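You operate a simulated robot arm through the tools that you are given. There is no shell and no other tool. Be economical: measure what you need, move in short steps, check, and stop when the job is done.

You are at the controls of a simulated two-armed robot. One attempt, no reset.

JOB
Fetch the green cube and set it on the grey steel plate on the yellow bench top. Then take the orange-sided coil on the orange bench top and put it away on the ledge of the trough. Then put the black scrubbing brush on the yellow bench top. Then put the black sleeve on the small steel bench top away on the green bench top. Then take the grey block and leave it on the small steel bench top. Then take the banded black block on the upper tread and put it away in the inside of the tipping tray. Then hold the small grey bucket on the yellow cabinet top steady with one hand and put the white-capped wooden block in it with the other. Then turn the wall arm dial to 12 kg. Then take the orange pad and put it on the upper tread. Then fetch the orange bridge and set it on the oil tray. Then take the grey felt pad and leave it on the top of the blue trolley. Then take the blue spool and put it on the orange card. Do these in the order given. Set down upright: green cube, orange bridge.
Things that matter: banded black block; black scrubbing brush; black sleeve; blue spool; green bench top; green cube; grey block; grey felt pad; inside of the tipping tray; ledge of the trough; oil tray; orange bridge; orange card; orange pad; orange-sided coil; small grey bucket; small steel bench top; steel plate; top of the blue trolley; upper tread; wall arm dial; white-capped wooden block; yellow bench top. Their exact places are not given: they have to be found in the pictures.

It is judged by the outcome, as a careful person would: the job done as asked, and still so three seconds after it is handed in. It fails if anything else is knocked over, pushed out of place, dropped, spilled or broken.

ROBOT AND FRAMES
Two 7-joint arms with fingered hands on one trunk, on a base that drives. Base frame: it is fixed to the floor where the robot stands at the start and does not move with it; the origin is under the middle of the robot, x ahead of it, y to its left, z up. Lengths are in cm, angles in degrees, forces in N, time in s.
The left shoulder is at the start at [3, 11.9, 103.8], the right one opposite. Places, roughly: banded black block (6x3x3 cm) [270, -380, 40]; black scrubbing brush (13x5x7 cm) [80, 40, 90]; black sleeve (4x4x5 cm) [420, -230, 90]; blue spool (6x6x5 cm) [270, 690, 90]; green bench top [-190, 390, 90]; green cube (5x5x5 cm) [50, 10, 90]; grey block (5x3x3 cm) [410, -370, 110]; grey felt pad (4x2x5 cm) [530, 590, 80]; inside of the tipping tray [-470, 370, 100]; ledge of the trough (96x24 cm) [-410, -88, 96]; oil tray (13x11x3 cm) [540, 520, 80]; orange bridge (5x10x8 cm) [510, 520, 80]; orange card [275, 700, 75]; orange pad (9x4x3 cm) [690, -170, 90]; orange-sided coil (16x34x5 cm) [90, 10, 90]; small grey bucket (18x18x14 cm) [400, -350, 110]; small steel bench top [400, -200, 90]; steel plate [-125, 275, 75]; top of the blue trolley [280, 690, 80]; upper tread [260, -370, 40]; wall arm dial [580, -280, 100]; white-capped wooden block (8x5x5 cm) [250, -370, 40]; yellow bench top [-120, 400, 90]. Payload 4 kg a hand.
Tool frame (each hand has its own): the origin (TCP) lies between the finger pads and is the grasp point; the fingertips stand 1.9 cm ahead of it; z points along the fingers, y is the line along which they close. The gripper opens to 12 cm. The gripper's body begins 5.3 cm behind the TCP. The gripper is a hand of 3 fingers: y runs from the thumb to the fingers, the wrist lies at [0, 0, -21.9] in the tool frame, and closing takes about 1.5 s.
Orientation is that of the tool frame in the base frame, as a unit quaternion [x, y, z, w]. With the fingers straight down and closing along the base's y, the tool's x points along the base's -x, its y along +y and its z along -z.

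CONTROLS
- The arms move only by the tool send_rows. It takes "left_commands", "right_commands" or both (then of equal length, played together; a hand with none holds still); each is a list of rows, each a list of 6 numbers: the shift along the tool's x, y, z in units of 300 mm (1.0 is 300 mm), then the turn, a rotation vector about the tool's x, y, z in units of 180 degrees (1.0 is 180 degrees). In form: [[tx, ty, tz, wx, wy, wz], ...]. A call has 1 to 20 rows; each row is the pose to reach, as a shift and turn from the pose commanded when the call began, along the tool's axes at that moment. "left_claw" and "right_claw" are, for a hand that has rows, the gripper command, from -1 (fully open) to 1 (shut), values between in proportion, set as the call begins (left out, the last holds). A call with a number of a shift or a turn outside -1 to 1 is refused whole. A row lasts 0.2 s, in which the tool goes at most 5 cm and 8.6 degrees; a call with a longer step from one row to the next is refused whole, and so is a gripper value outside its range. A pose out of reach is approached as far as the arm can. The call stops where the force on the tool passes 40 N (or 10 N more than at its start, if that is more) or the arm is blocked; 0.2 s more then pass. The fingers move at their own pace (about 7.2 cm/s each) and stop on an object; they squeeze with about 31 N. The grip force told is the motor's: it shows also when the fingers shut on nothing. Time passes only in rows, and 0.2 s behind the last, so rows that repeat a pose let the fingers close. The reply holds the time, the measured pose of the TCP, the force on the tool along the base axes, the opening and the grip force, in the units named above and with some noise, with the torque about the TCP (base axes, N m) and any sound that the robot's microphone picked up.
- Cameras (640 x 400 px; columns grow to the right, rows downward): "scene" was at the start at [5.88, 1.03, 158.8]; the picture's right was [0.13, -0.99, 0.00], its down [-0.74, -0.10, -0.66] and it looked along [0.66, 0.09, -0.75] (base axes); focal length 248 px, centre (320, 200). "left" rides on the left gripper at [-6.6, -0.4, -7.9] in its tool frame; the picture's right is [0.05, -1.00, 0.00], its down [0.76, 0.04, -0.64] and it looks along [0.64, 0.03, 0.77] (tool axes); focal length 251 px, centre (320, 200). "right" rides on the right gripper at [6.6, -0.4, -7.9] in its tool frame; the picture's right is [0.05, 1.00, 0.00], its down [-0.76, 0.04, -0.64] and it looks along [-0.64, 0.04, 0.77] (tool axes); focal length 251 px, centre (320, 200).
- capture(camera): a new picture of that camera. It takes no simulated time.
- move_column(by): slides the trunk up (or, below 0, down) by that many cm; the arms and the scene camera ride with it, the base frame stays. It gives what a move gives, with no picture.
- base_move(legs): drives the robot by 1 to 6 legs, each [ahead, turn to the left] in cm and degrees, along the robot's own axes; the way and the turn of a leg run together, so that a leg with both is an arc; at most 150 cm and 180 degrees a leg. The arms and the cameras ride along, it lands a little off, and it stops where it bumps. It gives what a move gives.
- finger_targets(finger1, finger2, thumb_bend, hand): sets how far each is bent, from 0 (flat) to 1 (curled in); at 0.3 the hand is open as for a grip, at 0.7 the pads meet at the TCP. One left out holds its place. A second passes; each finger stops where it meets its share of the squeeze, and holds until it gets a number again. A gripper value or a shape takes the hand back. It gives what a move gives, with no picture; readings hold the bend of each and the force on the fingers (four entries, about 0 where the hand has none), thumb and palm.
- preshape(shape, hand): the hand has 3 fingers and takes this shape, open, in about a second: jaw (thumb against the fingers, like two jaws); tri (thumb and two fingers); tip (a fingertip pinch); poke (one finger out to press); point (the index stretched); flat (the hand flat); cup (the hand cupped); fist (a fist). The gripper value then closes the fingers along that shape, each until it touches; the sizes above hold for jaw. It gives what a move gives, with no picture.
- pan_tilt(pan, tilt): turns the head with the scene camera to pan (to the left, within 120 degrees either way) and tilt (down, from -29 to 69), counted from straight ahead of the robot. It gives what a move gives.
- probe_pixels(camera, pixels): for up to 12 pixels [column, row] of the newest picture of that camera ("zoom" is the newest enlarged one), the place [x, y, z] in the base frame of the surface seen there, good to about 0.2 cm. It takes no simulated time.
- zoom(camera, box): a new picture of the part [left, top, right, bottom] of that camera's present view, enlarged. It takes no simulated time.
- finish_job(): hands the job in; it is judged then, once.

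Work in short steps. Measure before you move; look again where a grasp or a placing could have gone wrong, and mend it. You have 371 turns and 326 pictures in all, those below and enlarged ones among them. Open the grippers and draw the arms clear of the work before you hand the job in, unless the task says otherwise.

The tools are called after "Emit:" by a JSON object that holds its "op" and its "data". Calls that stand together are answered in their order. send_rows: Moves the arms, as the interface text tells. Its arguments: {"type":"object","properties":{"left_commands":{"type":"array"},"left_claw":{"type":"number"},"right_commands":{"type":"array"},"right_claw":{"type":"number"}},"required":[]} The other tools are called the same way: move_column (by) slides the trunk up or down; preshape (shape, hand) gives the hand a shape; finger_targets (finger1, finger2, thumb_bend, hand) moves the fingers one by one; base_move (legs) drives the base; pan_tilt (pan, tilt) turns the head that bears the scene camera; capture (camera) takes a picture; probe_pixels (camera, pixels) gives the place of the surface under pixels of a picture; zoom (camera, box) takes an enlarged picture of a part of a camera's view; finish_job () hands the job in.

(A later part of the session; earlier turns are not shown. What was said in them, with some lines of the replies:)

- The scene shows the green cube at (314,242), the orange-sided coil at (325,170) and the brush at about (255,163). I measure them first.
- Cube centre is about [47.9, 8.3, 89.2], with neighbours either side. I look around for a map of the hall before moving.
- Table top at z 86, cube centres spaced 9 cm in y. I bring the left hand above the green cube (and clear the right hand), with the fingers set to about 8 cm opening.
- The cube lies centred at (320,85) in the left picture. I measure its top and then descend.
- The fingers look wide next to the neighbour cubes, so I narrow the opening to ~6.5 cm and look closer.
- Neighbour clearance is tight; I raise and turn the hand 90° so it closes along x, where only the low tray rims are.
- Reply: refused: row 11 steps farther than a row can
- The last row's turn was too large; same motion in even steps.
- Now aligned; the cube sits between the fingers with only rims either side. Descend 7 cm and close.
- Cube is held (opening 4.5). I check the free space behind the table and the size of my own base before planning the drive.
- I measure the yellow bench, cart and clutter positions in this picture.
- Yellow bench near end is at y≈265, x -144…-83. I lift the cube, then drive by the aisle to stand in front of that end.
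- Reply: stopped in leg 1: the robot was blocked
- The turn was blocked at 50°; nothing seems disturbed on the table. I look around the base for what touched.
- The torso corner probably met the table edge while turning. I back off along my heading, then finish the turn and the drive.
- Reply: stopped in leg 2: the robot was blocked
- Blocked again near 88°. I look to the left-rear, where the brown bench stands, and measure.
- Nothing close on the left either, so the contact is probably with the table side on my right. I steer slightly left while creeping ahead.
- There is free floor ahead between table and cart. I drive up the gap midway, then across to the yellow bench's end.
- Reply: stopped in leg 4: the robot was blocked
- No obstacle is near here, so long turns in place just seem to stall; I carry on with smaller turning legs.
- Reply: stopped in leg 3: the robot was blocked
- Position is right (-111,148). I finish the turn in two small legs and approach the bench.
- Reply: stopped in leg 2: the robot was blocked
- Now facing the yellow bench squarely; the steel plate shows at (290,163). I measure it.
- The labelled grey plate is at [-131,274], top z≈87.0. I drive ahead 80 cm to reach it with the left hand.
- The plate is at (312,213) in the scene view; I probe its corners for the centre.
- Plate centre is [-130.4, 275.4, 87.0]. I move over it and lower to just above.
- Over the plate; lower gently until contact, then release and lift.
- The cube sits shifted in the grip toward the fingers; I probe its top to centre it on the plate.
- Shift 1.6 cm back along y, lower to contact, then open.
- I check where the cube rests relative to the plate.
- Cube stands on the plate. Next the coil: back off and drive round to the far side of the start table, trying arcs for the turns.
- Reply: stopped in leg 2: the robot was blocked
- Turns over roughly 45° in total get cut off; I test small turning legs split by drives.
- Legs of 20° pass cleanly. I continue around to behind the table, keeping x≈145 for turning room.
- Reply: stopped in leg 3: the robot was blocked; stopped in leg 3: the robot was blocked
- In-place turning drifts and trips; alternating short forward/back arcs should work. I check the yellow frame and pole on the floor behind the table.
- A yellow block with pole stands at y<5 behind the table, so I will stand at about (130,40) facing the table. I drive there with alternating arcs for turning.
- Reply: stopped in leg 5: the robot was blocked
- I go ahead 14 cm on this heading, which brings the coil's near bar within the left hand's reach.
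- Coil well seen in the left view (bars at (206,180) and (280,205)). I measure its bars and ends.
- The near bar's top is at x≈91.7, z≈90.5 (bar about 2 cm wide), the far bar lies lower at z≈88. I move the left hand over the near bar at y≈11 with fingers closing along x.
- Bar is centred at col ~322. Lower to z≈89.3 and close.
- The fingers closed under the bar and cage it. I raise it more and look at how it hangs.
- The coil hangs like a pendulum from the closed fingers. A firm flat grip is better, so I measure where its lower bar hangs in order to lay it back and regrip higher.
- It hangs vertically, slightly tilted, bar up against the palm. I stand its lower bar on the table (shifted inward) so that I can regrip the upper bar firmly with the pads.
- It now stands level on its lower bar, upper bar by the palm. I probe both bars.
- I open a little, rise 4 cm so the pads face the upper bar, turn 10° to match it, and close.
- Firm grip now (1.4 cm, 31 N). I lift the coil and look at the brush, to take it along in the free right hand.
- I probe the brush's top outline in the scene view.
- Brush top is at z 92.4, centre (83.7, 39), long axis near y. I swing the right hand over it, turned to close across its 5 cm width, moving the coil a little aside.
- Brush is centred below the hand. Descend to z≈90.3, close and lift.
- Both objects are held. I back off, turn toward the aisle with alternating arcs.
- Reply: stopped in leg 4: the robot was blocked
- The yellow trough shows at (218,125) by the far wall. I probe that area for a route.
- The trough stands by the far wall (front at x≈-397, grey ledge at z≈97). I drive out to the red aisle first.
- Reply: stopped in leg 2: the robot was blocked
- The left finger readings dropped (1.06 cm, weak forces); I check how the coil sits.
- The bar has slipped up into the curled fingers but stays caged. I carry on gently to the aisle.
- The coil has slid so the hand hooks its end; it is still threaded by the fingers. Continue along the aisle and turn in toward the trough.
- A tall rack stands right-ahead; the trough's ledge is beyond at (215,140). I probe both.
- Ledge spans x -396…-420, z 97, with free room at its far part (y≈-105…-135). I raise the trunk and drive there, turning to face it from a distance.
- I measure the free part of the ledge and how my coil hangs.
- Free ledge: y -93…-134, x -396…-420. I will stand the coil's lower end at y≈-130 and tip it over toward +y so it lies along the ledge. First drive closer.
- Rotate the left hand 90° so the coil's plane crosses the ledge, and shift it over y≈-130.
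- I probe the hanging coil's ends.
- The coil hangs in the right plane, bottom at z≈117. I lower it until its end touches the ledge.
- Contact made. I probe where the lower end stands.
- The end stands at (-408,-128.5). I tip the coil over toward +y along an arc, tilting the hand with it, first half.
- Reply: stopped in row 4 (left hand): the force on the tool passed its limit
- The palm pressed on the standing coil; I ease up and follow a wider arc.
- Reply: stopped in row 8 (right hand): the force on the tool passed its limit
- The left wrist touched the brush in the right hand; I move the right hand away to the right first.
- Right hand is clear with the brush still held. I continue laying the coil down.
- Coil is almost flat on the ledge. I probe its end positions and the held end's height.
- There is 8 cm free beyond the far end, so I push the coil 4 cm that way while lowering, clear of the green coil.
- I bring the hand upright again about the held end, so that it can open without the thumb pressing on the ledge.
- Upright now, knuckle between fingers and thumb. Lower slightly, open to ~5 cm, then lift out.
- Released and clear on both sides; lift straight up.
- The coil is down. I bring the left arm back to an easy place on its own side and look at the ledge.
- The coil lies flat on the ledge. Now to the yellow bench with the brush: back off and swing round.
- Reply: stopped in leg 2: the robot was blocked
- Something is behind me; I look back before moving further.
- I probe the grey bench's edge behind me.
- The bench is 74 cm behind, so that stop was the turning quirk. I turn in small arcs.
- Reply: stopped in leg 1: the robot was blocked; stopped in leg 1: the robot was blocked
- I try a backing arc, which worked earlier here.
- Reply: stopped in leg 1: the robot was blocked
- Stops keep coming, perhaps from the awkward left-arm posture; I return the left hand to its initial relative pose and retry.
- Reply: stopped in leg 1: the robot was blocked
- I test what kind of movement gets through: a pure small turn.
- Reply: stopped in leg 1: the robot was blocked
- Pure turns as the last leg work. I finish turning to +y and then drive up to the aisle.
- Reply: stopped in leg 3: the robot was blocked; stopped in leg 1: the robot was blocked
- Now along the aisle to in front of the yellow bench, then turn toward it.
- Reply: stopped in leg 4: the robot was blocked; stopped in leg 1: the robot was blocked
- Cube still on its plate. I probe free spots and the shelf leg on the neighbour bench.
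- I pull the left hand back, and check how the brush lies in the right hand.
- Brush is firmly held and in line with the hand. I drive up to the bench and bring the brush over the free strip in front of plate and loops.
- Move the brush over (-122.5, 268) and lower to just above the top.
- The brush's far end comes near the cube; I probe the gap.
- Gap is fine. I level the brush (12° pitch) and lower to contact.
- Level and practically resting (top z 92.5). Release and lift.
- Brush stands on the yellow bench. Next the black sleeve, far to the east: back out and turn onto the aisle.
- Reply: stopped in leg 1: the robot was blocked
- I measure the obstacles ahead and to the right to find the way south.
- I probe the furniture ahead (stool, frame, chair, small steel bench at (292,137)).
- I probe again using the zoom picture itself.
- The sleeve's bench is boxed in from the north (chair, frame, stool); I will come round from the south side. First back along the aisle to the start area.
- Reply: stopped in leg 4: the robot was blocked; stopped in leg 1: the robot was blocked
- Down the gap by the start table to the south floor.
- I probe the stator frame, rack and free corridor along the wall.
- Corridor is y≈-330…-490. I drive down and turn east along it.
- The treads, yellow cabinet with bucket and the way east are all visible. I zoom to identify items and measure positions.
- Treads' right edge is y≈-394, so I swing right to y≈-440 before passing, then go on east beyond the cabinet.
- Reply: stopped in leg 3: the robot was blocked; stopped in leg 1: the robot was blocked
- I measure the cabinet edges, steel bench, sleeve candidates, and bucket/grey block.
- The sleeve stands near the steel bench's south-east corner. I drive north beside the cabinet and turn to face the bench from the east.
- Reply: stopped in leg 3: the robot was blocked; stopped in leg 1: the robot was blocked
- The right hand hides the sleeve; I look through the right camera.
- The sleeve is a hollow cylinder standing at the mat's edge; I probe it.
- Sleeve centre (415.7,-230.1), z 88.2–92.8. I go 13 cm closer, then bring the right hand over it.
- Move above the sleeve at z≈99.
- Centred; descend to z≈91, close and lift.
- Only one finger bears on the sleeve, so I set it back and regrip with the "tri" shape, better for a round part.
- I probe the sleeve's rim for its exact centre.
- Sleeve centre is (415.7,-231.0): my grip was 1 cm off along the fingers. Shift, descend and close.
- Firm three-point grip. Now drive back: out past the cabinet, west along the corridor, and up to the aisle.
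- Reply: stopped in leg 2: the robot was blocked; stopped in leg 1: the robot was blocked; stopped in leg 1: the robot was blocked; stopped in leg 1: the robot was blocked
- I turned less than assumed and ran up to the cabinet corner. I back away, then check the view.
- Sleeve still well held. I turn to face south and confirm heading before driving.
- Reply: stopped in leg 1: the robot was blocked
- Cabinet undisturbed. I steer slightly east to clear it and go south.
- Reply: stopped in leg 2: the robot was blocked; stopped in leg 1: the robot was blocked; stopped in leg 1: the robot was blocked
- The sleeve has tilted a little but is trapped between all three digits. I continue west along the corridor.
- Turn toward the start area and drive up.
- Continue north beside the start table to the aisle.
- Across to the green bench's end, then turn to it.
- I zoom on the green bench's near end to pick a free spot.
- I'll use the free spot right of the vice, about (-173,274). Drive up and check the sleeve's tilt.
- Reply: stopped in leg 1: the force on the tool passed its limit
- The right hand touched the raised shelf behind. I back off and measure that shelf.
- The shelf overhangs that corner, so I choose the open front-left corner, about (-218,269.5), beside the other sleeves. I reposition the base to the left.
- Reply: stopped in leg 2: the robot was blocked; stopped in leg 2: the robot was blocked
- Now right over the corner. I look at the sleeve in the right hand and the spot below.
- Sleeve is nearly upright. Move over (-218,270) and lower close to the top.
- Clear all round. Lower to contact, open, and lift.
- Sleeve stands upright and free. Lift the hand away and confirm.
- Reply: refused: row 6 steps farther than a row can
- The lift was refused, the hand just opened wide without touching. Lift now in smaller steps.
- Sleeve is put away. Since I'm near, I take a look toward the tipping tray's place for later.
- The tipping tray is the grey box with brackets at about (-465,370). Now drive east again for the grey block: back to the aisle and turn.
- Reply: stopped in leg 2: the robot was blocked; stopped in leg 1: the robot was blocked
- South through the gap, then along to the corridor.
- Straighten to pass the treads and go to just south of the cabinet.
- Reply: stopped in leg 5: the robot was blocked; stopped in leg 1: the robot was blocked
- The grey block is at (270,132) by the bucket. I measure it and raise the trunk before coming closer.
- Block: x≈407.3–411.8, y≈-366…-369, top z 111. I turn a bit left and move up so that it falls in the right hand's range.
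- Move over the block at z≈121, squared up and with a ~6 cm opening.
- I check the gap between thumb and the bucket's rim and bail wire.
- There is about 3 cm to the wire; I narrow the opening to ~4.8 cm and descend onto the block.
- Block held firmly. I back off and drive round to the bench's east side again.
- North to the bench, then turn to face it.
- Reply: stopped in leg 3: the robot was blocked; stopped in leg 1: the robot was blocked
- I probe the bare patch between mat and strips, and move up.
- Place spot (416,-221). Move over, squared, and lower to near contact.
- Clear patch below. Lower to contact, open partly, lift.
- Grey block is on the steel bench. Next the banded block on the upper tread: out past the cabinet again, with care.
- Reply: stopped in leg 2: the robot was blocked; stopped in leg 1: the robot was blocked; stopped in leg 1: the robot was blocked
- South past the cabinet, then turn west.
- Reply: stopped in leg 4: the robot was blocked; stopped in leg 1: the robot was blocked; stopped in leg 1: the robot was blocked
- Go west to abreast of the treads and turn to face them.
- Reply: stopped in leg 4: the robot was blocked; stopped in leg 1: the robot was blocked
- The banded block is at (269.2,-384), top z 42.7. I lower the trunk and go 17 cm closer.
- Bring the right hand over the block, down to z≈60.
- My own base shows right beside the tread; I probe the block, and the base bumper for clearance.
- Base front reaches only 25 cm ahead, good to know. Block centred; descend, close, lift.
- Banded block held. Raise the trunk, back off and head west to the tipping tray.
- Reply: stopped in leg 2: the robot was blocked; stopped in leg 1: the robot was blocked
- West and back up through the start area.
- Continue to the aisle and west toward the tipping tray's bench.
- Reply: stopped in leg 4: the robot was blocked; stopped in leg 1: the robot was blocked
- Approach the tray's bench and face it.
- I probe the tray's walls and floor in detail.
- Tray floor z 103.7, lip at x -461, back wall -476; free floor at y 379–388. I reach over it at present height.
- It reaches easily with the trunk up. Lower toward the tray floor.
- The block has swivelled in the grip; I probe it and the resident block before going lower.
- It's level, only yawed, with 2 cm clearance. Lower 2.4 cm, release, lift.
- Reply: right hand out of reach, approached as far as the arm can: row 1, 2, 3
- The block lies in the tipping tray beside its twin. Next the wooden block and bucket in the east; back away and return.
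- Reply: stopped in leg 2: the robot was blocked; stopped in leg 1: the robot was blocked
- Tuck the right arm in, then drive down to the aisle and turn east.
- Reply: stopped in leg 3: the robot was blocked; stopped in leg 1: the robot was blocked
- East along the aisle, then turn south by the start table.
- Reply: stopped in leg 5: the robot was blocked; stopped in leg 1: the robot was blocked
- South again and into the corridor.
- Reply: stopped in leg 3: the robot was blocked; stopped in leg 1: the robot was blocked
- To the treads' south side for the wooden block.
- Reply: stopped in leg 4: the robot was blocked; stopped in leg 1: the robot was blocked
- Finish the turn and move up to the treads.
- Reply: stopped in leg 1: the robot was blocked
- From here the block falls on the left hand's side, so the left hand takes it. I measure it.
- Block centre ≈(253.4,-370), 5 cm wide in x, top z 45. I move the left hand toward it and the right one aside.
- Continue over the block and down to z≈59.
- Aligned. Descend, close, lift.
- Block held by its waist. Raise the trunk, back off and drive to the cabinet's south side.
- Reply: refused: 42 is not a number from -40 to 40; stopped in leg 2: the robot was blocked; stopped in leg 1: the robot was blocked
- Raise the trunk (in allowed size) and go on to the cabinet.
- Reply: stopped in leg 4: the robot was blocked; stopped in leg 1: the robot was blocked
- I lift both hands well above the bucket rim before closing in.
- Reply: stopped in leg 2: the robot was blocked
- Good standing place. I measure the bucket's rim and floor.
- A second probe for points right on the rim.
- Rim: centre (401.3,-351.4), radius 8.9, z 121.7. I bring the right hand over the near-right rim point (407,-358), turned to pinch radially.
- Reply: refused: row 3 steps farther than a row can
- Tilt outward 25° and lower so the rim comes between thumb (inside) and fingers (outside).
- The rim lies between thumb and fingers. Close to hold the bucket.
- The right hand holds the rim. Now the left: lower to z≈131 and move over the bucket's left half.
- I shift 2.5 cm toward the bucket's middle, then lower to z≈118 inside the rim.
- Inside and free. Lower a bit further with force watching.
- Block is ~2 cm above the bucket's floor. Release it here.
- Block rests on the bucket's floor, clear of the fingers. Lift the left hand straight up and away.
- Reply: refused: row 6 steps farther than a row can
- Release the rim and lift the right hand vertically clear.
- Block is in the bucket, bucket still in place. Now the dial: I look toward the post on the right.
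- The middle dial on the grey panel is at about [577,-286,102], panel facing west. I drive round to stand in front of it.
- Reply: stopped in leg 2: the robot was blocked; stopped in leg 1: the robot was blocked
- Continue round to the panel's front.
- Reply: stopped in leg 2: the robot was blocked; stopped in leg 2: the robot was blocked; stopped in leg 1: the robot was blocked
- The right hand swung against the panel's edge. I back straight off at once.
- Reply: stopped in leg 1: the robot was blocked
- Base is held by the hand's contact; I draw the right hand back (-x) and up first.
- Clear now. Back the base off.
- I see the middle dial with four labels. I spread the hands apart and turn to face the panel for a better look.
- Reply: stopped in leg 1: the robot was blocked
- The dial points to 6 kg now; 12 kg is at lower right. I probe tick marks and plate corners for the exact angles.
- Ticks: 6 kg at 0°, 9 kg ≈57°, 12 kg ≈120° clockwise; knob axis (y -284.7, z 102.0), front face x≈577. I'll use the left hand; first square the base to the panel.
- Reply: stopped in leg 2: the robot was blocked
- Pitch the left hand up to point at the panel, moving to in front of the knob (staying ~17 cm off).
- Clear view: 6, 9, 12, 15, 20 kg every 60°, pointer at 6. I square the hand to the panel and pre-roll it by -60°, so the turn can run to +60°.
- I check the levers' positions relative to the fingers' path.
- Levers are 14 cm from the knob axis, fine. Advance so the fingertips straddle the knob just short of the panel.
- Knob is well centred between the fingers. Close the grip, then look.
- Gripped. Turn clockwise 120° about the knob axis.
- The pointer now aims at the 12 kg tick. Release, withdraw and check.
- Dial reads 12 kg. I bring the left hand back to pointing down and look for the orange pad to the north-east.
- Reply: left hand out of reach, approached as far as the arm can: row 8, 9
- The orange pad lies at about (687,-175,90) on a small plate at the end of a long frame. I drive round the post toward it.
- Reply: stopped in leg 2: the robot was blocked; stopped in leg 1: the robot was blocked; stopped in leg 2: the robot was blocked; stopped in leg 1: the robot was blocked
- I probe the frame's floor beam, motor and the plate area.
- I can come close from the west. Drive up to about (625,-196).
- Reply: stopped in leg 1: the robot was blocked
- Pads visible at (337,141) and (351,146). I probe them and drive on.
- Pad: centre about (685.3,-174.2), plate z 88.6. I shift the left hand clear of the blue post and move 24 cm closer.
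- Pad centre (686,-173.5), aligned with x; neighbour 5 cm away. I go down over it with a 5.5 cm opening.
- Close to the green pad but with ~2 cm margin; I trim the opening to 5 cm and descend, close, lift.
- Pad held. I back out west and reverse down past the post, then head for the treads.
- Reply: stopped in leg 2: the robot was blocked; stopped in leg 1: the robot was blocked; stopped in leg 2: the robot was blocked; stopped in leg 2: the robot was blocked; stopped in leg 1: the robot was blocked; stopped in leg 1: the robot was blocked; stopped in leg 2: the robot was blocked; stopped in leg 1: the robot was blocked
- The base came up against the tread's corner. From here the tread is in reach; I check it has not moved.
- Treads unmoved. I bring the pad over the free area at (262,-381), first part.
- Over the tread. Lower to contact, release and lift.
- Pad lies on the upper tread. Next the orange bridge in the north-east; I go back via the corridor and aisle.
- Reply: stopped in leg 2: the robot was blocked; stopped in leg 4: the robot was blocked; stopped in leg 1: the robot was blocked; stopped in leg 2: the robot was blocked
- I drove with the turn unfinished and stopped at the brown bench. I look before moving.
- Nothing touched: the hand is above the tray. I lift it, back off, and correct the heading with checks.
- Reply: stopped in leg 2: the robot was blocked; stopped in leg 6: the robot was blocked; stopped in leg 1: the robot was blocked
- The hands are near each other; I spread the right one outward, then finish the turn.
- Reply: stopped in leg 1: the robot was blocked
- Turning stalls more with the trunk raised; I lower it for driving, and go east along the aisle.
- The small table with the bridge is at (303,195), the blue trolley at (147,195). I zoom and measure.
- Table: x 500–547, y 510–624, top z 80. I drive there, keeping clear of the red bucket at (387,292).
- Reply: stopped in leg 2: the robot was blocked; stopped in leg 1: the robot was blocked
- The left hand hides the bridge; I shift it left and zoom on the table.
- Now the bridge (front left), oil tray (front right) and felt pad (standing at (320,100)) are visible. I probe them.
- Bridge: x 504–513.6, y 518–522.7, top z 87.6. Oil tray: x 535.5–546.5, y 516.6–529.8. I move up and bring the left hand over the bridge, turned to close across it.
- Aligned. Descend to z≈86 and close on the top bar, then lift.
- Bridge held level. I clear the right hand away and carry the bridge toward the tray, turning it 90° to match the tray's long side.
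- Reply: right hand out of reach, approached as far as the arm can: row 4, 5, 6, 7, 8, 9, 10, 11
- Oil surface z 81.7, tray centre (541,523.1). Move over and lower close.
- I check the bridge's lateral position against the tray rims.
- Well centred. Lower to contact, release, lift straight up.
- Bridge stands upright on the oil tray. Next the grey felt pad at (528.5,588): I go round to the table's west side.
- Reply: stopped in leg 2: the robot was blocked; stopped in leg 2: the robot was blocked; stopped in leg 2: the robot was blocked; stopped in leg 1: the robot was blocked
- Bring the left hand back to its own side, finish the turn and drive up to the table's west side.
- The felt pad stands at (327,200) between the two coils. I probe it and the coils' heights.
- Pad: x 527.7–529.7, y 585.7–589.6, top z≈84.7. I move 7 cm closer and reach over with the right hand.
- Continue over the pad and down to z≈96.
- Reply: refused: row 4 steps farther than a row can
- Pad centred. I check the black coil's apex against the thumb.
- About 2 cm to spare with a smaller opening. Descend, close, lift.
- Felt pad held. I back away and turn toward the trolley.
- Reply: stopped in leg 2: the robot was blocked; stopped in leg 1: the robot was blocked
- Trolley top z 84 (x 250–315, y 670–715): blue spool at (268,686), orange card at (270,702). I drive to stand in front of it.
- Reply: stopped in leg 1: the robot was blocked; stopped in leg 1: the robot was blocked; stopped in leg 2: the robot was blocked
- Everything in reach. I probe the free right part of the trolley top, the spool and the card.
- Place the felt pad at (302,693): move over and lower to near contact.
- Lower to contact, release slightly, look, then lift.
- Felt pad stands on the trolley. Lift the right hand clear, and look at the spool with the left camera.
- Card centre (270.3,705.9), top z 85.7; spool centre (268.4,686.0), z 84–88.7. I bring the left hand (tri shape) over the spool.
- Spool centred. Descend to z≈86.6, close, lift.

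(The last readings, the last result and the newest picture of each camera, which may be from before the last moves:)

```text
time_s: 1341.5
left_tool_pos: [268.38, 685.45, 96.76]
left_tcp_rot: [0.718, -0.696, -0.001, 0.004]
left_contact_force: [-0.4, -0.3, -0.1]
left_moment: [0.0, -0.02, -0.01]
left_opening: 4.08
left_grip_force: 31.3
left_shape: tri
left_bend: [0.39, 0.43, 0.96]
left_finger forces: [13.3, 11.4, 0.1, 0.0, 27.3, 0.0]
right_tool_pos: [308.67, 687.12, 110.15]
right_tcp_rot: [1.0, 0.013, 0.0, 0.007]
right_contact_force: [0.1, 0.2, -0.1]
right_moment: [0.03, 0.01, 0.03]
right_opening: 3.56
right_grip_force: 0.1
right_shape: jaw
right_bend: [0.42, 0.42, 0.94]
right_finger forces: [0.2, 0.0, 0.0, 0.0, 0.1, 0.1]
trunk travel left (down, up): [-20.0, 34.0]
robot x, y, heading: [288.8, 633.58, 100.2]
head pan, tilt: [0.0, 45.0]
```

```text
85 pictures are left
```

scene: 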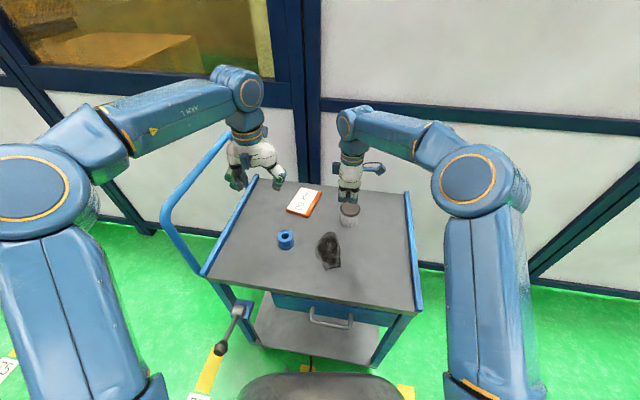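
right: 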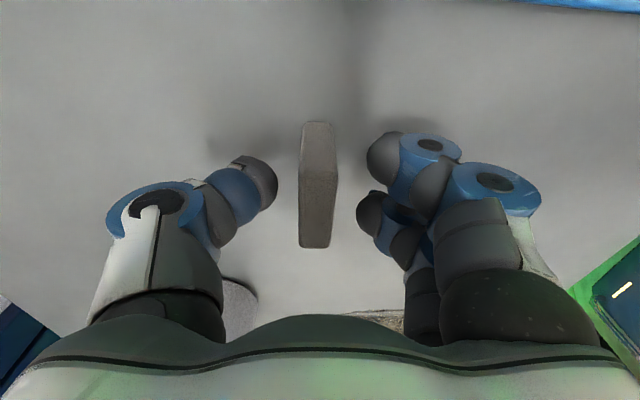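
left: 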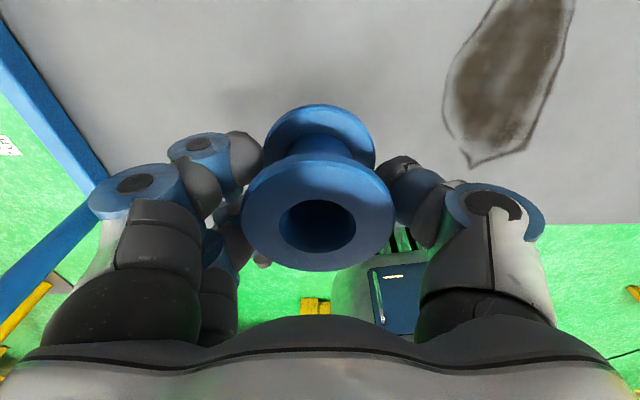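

Spool held. The card is a little far, so I move 9 cm closer and raise the trunk 10 cm for reach.

Emit:
{"op": "move_column", "data": {"by": 10}}

Emit:
{"op": "base_move", "data": {"legs": [[9, 0]]}}

```text
time_s: 1342.9
left_tool_pos: [268.43, 685.66, 106.68]
left_tcp_rot: [0.719, -0.695, 0.0, 0.003]
left_contact_force: [-0.1, -0.8, -0.3]
left_moment: [0.0, 0.0, 0.01]
left_opening: 4.07
left_grip_force: 30.7
left_shape: tri
left_bend: [0.39, 0.43, 0.96]
left_finger forces: [13.3, 11.4, 0.0, 0.1, 27.3, 0.1]
right_tool_pos: [308.77, 687.11, 120.05]
right_tcp_rot: [1.0, 0.013, 0.0, 0.007]
right_contact_force: [0.8, 0.1, -1.0]
right_moment: [0.06, 0.0, -0.01]
right_opening: 3.56
right_grip_force: 0.0
right_shape: jaw
right_bend: [0.42, 0.42, 0.94]
right_finger forces: [0.1, 0.0, 0.1, 0.0, 0.0, 0.0]
trunk travel left (down, up): [-30.0, 24.0]
robot x, y, heading: [289.1, 633.49, 99.9]
head pan, tilt: [0.0, 45.0]
```

```text
time_s: 1344.0
left_tool_pos: [268.26, 692.63, 106.58]
left_tcp_rot: [0.71, -0.704, 0.0, 0.004]
left_contact_force: [-0.1, 0.8, -0.7]
left_moment: [-0.02, 0.03, 0.02]
left_opening: 4.05
left_grip_force: 30.8
left_shape: tri
left_bend: [0.39, 0.43, 0.96]
left_finger forces: [13.4, 11.4, 0.0, 0.0, 27.5, 0.1]
right_tool_pos: [308.34, 693.3, 119.94]
right_tcp_rot: [1.0, 0.004, 0.0, 0.009]
right_contact_force: [1.1, 0.0, 0.4]
right_moment: [-0.02, -0.02, 0.0]
right_opening: 3.57
right_grip_force: 0.0
right_shape: jaw
right_bend: [0.42, 0.42, 0.94]
right_finger forces: [0.0, 0.0, 0.0, 0.0, 0.0, 0.1]
trunk travel left (down, up): [-30.0, 24.0]
robot x, y, heading: [287.46, 639.69, 98.6]
head pan, tilt: [0.0, 45.0]
stopped in leg 1: the robot was blocked; the commanded pose is now the measured one
```

It touched; I ease back 2 cm and check that the trolley has not shifted.

Emit:
{"op": "base_move", "data": {"legs": [[-2, 0]]}}

Emit:
{"op": "zoom", "data": {"camera": "scene", "box": [200, 160, 430, 330]}}

Emit:
{"op": "capture", "data": {"camera": "left"}}

```text
time_s: 1344.8
left_tool_pos: [268.55, 690.39, 106.65]
left_tcp_rot: [0.711, -0.703, -0.001, 0.003]
left_contact_force: [-0.2, -0.5, -0.3]
left_moment: [0.02, 0.0, 0.02]
left_opening: 4.06
left_grip_force: 31.2
left_shape: tri
left_bend: [0.39, 0.43, 0.96]
left_finger forces: [13.6, 11.4, 0.0, 0.0, 27.5, 0.1]
right_tool_pos: [308.74, 691.13, 120.03]
right_tcp_rot: [1.0, 0.004, 0.0, 0.008]
right_contact_force: [0.6, 0.0, 1.3]
right_moment: [0.02, 0.01, 0.05]
right_opening: 3.57
right_grip_force: 0.1
right_shape: jaw
right_bend: [0.42, 0.42, 0.94]
right_finger forces: [0.0, 0.1, 0.0, 0.1, 0.1, 0.0]
trunk travel left (down, up): [-30.0, 24.0]
robot x, y, heading: [287.57, 637.9, 98.6]
head pan, tilt: [0.0, 45.0]
```

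```text
2.35 times, centred on (315, 245) of scene
```

zoom: 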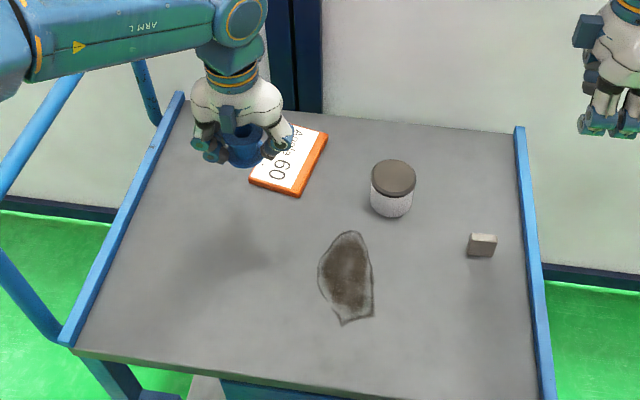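

```text
83 pictures are left
```

left: 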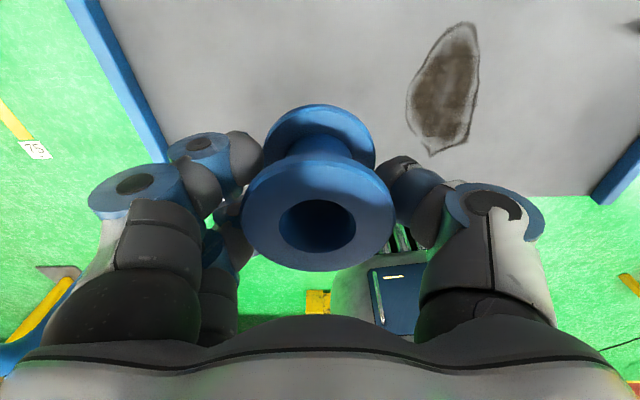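

Emit:
{"op": "probe_pixels", "data": {"camera": "zoom", "pixels": [[252, 180], [298, 193], [325, 136], [290, 180], [482, 238], [482, 250]]}}

Emit:
{"op": "probe_pixels", "data": {"camera": "left", "pixels": [[260, 190], [375, 190], [320, 165], [318, 262]]}}

```text
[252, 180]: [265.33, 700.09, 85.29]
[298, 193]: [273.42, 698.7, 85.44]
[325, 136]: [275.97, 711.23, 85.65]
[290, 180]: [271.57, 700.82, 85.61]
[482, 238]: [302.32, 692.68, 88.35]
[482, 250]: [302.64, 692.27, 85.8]
```

```text
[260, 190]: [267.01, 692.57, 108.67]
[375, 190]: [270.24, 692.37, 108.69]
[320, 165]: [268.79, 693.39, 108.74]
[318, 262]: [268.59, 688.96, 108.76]
```

Trolley unmoved. The card is at the edge of reach, so I tilt the hand 12° forward and move over it.

Emit:
{"op": "send_rows", "data": {"left_commands": [[-0.07, -0.01, 0.03, 0, -0.034, 0], [-0.16, -0.02, 0.08, 0, -0.067, 0], [-0.28, -0.035, 0.15, 0, -0.067, 0], [-0.37, -0.045, 0.25, 0, -0.067, 0], [-0.42, -0.05, 0.36, 0, -0.067, 0], [-0.42, -0.05, 0.4, 0, -0.067, 0]]}}

Emit:
{"op": "capture", "data": {"camera": "left"}}

Emit:
{"op": "zoom", "data": {"camera": "scene", "box": [220, 160, 380, 280]}}

```text
time_s: 1346.2
left_tool_pos: [269.87, 702.81, 94.65]
left_tcp_rot: [0.707, -0.7, -0.075, -0.072]
left_contact_force: [0.9, -0.5, -0.7]
left_moment: [-0.01, 0.01, 0.02]
left_opening: 4.06
left_grip_force: 31.0
left_shape: tri
left_bend: [0.39, 0.43, 0.96]
left_finger forces: [13.4, 11.2, 0.0, 0.1, 27.3, 0.0]
right_tool_pos: [308.69, 691.08, 120.08]
right_tcp_rot: [1.0, 0.004, 0.0, 0.007]
right_contact_force: [-0.4, 0.0, 0.8]
right_moment: [0.02, -0.02, -0.02]
right_opening: 3.57
right_grip_force: 0.0
right_shape: jaw
right_bend: [0.42, 0.42, 0.94]
right_finger forces: [0.0, 0.0, 0.0, 0.0, 0.1, 0.1]
trunk travel left (down, up): [-30.0, 24.0]
robot x, y, heading: [287.99, 637.84, 98.5]
head pan, tilt: [0.0, 45.0]
```

```text
82 pictures are left
```

left: 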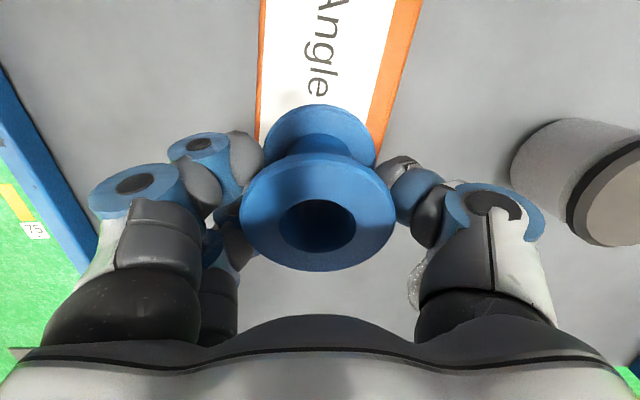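

```text
3.33 times, centred on (300, 220) of scene
```

zoom: 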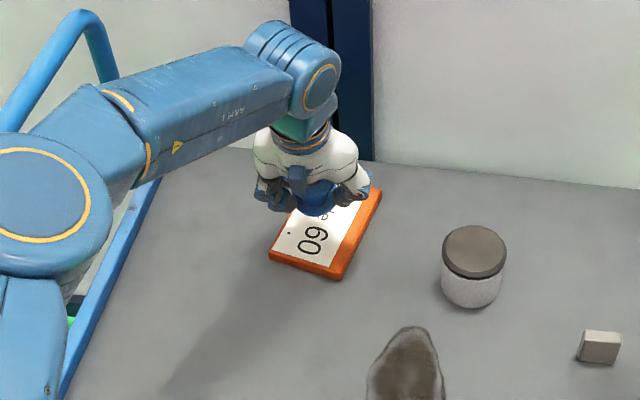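

Over the card. Lower to contact along the vertical, easing the tilt, then release.

Emit:
{"op": "send_rows", "data": {"left_commands": [[0.012, 0, 0.06, 0, 0, 0], [0.025, 0, 0.12, 0, 0, 0], [0.035, 0, 0.165, 0, 0, 0], [0.04, 0, 0.188, 0, 0.02, 0], [0.042, 0, 0.198, 0, 0.03, 0]]}}

Emit:
{"op": "capture", "data": {"camera": "left"}}

```text
time_s: 1347.4
left_tool_pos: [269.94, 702.94, 88.6]
left_tcp_rot: [0.71, -0.702, -0.042, -0.037]
left_contact_force: [0.5, -0.6, -1.2]
left_moment: [0.01, -0.01, 0.0]
left_opening: 4.05
left_grip_force: 31.3
left_shape: tri
left_bend: [0.39, 0.43, 0.96]
left_finger forces: [13.5, 11.2, 0.1, 0.0, 27.3, 0.0]
right_tool_pos: [308.75, 691.05, 120.09]
right_tcp_rot: [1.0, 0.004, 0.0, 0.008]
right_contact_force: [-0.4, 0.2, 0.5]
right_moment: [0.01, 0.01, 0.01]
right_opening: 3.57
right_grip_force: 0.0
right_shape: jaw
right_bend: [0.42, 0.42, 0.94]
right_finger forces: [0.0, 0.1, 0.0, 0.1, 0.0, 0.0]
trunk travel left (down, up): [-30.0, 24.0]
robot x, y, heading: [287.66, 637.84, 98.4]
head pan, tilt: [0.0, 45.0]
```

```text
80 pictures are left
```

left: 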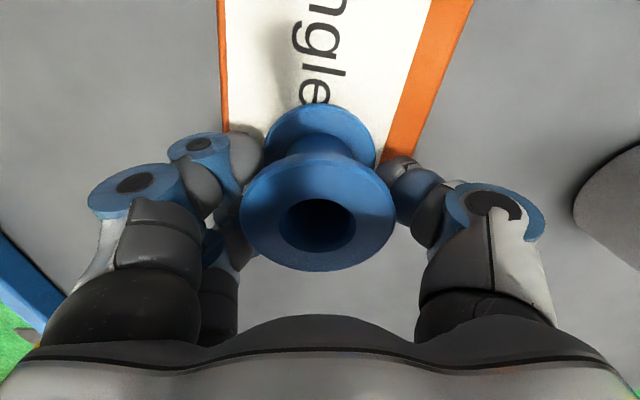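

Still in reach; I take out the remaining tilt and lower the last millimetres.

Emit:
{"op": "send_rows", "data": {"left_commands": [[0.0, 0, 0.003, 0, 0.018, 0], [0.0, 0, 0.006, 0, 0.035, 0], [0.0, 0, 0.012, 0, 0.035, 0]]}}

Emit:
{"op": "send_rows", "data": {"left_commands": [[0, 0, 0, 0, 0, 0], [0, 0, 0, 0, 0, 0], [0, 0, 0, 0, 0, 0]], "left_claw": -0.1}}

Emit:
{"op": "capture", "data": {"camera": "left"}}

```text
time_s: 1348.2
left_tool_pos: [269.74, 702.35, 88.46]
left_tcp_rot: [0.711, -0.703, -0.021, -0.017]
left_contact_force: [0.3, -0.5, -0.6]
left_moment: [0.02, -0.01, -0.01]
left_opening: 4.04
left_grip_force: 31.2
left_shape: tri
left_bend: [0.39, 0.43, 0.96]
left_finger forces: [13.5, 11.3, 0.1, 0.1, 27.3, 0.0]
left hand out of reach, approached as far as the arm can: row 1, 2, 3
right_tool_pos: [308.75, 691.09, 120.0]
right_tcp_rot: [1.0, 0.003, -0.001, 0.008]
right_contact_force: [0.1, -0.2, 0.2]
right_moment: [0.0, 0.02, -0.03]
right_opening: 3.59
right_grip_force: 0.0
right_shape: jaw
right_bend: [0.42, 0.42, 0.94]
right_finger forces: [0.0, 0.0, 0.0, 0.0, 0.1, 0.0]
trunk travel left (down, up): [-30.0, 24.0]
robot x, y, heading: [287.72, 637.81, 98.3]
head pan, tilt: [0.0, 45.0]
```

```text
time_s: 1349.0
left_tool_pos: [269.81, 702.44, 88.51]
left_tcp_rot: [0.711, -0.703, -0.021, -0.017]
left_contact_force: [0.3, -0.4, 0.3]
left_moment: [-0.01, -0.02, -0.01]
left_opening: 6.51
left_grip_force: 0.0
left_shape: tri
left_bend: [0.32, 0.32, 0.94]
left_finger forces: [0.0, 0.1, 0.0, 0.1, 0.0, 0.0]
right_tool_pos: [308.8, 691.06, 120.03]
right_tcp_rot: [1.0, 0.003, 0.0, 0.008]
right_contact_force: [1.0, -0.2, -0.6]
right_moment: [0.04, 0.05, 0.0]
right_opening: 3.56
right_grip_force: 0.0
right_shape: jaw
right_bend: [0.42, 0.42, 0.94]
right_finger forces: [0.0, 0.0, 0.0, 0.0, 0.0, 0.1]
trunk travel left (down, up): [-30.0, 24.0]
robot x, y, heading: [287.75, 637.89, 98.5]
head pan, tilt: [0.0, 45.0]
```

```text
79 pictures are left
```

left: 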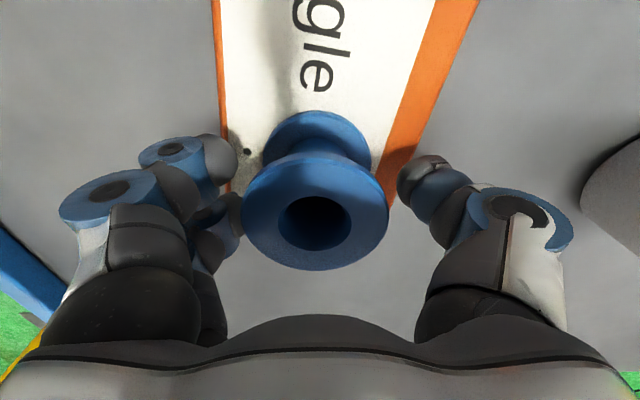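

Released, standing on the card. Lift the hand and verify.

Emit:
{"op": "send_rows", "data": {"left_commands": [[0, 0, -0.1, 0, 0, 0], [0, 0, -0.22, 0, 0, 0], [0.02, 0, -0.34, 0, 0, 0], [0.1, 0, -0.44, 0, 0, 0], [0.22, 0.05, -0.48, 0, 0, 0], [0.36, 0.08, -0.48, 0, 0, 0], [0.5, 0.1, -0.48, 0, 0, 0]]}}

Emit:
{"op": "zoom", "data": {"camera": "scene", "box": [200, 160, 400, 310]}}

```text
time_s: 1350.6
left_tool_pos: [266.73, 686.28, 102.28]
left_tcp_rot: [0.711, -0.703, -0.023, -0.019]
left_contact_force: [-0.2, -0.4, -0.2]
left_moment: [0.0, 0.0, -0.03]
left_opening: 6.56
left_grip_force: 0.0
left_shape: tri
left_bend: [0.32, 0.32, 0.94]
left_finger forces: [0.1, 0.0, 0.0, 0.0, 0.1, 0.0]
right_tool_pos: [308.72, 690.95, 120.1]
right_tcp_rot: [1.0, 0.002, 0.001, 0.006]
right_contact_force: [0.2, 0.3, -0.1]
right_moment: [0.02, -0.02, -0.02]
right_opening: 3.58
right_grip_force: 0.0
right_shape: jaw
right_bend: [0.42, 0.42, 0.94]
right_finger forces: [0.0, 0.0, 0.1, 0.0, 0.0, 0.0]
trunk travel left (down, up): [-30.0, 24.0]
robot x, y, heading: [287.74, 637.79, 98.3]
head pan, tilt: [0.0, 45.0]
```

```text
2.67 times, centred on (300, 235) of scene
```

zoom: 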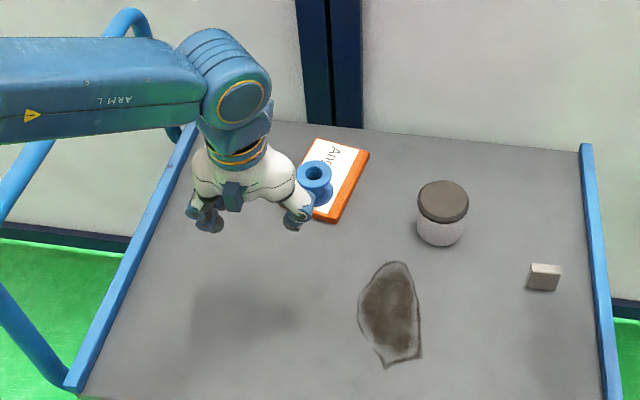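

Spool stands on the card. I open the hands fully, back away from the trolley and take a last look.

Emit:
{"op": "base_move", "data": {"legs": [[-35, 0]]}}

Emit:
{"op": "preshape", "data": {"shape": "jaw", "hand": "left"}}

Emit:
{"op": "preshape", "data": {"shape": "jaw", "hand": "right"}}

Emit:
{"op": "zoom", "data": {"camera": "scene", "box": [220, 90, 420, 250]}}

```text
time_s: 1352.8
left_tool_pos: [272.18, 651.8, 102.17]
left_tcp_rot: [0.71, -0.704, -0.021, -0.018]
left_contact_force: [0.0, -0.6, -0.5]
left_moment: [0.0, 0.01, -0.01]
left_opening: 6.55
left_grip_force: 0.1
left_shape: tri
left_bend: [0.32, 0.32, 0.94]
left_finger forces: [0.0, 0.1, 0.0, 0.1, 0.0, 0.0]
right_tool_pos: [314.06, 656.19, 120.0]
right_tcp_rot: [1.0, 0.001, 0.0, 0.007]
right_contact_force: [-0.4, 0.1, 1.0]
right_moment: [0.02, 0.0, 0.0]
right_opening: 3.57
right_grip_force: 0.1
right_shape: jaw
right_bend: [0.42, 0.42, 0.94]
right_finger forces: [0.0, 0.1, 0.0, 0.0, 0.0, 0.0]
trunk travel left (down, up): [-30.0, 24.0]
robot x, y, heading: [293.02, 603.5, 98.1]
head pan, tilt: [0.0, 45.0]
```

```text
time_s: 1353.7
left_tool_pos: [272.17, 651.88, 102.18]
left_tcp_rot: [0.709, -0.704, -0.022, -0.018]
left_contact_force: [0.5, 0.3, -0.1]
left_moment: [-0.01, 0.0, 0.01]
left_opening: 12.0
left_grip_force: 0.2
left_shape: jaw
left_bend: [0.3, 0.3, 0.3]
left_finger forces: [0.0, 0.1, 0.0, 0.1, 0.0, 0.0]
right_tool_pos: [314.0, 656.24, 120.07]
right_tcp_rot: [1.0, 0.0, 0.0, 0.007]
right_contact_force: [0.4, 0.2, -0.4]
right_moment: [0.01, 0.01, -0.02]
right_opening: 3.57
right_grip_force: 0.0
right_shape: jaw
right_bend: [0.42, 0.42, 0.94]
right_finger forces: [0.0, 0.0, 0.0, 0.1, 0.0, 0.1]
trunk travel left (down, up): [-30.0, 24.0]
robot x, y, heading: [292.83, 602.97, 98.3]
head pan, tilt: [0.0, 45.0]
```

```text
time_s: 1354.6
left_tool_pos: [272.13, 651.86, 102.21]
left_tcp_rot: [0.709, -0.705, -0.022, -0.018]
left_contact_force: [0.2, -0.1, -0.5]
left_moment: [0.04, -0.01, 0.0]
left_opening: 11.98
left_grip_force: 0.2
left_shape: jaw
left_bend: [0.3, 0.3, 0.3]
left_finger forces: [0.0, 0.0, 0.0, 0.0, 0.0, 0.0]
right_tool_pos: [314.03, 656.33, 120.11]
right_tcp_rot: [1.0, 0.001, -0.001, 0.006]
right_contact_force: [-0.2, -0.3, 0.1]
right_moment: [0.01, -0.03, 0.01]
right_opening: 12.0
right_grip_force: 0.0
right_shape: jaw
right_bend: [0.3, 0.3, 0.3]
right_finger forces: [0.0, 0.0, 0.1, 0.1, 0.0, 0.0]
trunk travel left (down, up): [-30.0, 24.0]
robot x, y, heading: [292.69, 603.35, 98.3]
head pan, tilt: [0.0, 45.0]
```

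```text
2.50 times, centred on (320, 170) of scene
```

zoom: 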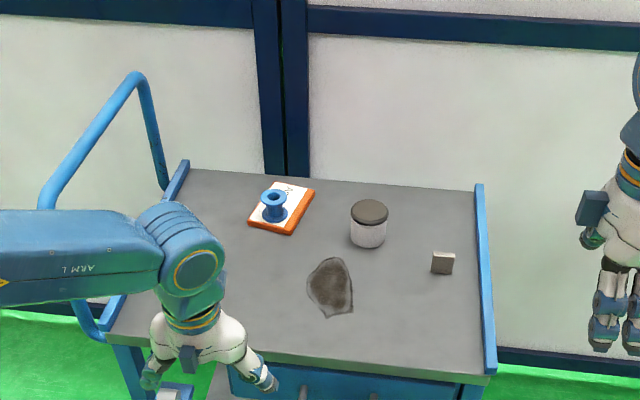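

All twelve steps are done: the spool stands on the card, the felt pad is on the trolley, and both hands are open and clear. I hand the job in.

Emit:
{"op": "finish_job", "data": {}}

```text
The job is handed in.
```

All twelve steps are done, in the order given. After each placement I checked by camera that the object was where you asked. Both hands are open and clear of the work.

- **Cube:** it stands upright on the steel plate. When I set it down it measured about 0.6 cm past the plate's near edge, and I did not re-centre it.
- **Contacts:** the robot bumped or blocked against the yellow cabinet, the treads, the dial panel's edge, the shelf on the green bench and the blue trolley. I saw no object knocked over, dropped or out of place. I measured the cabinet and trolley as unmoved, and the treads looked undisturbed. I did not re-check the dial panel or the shelf up close.
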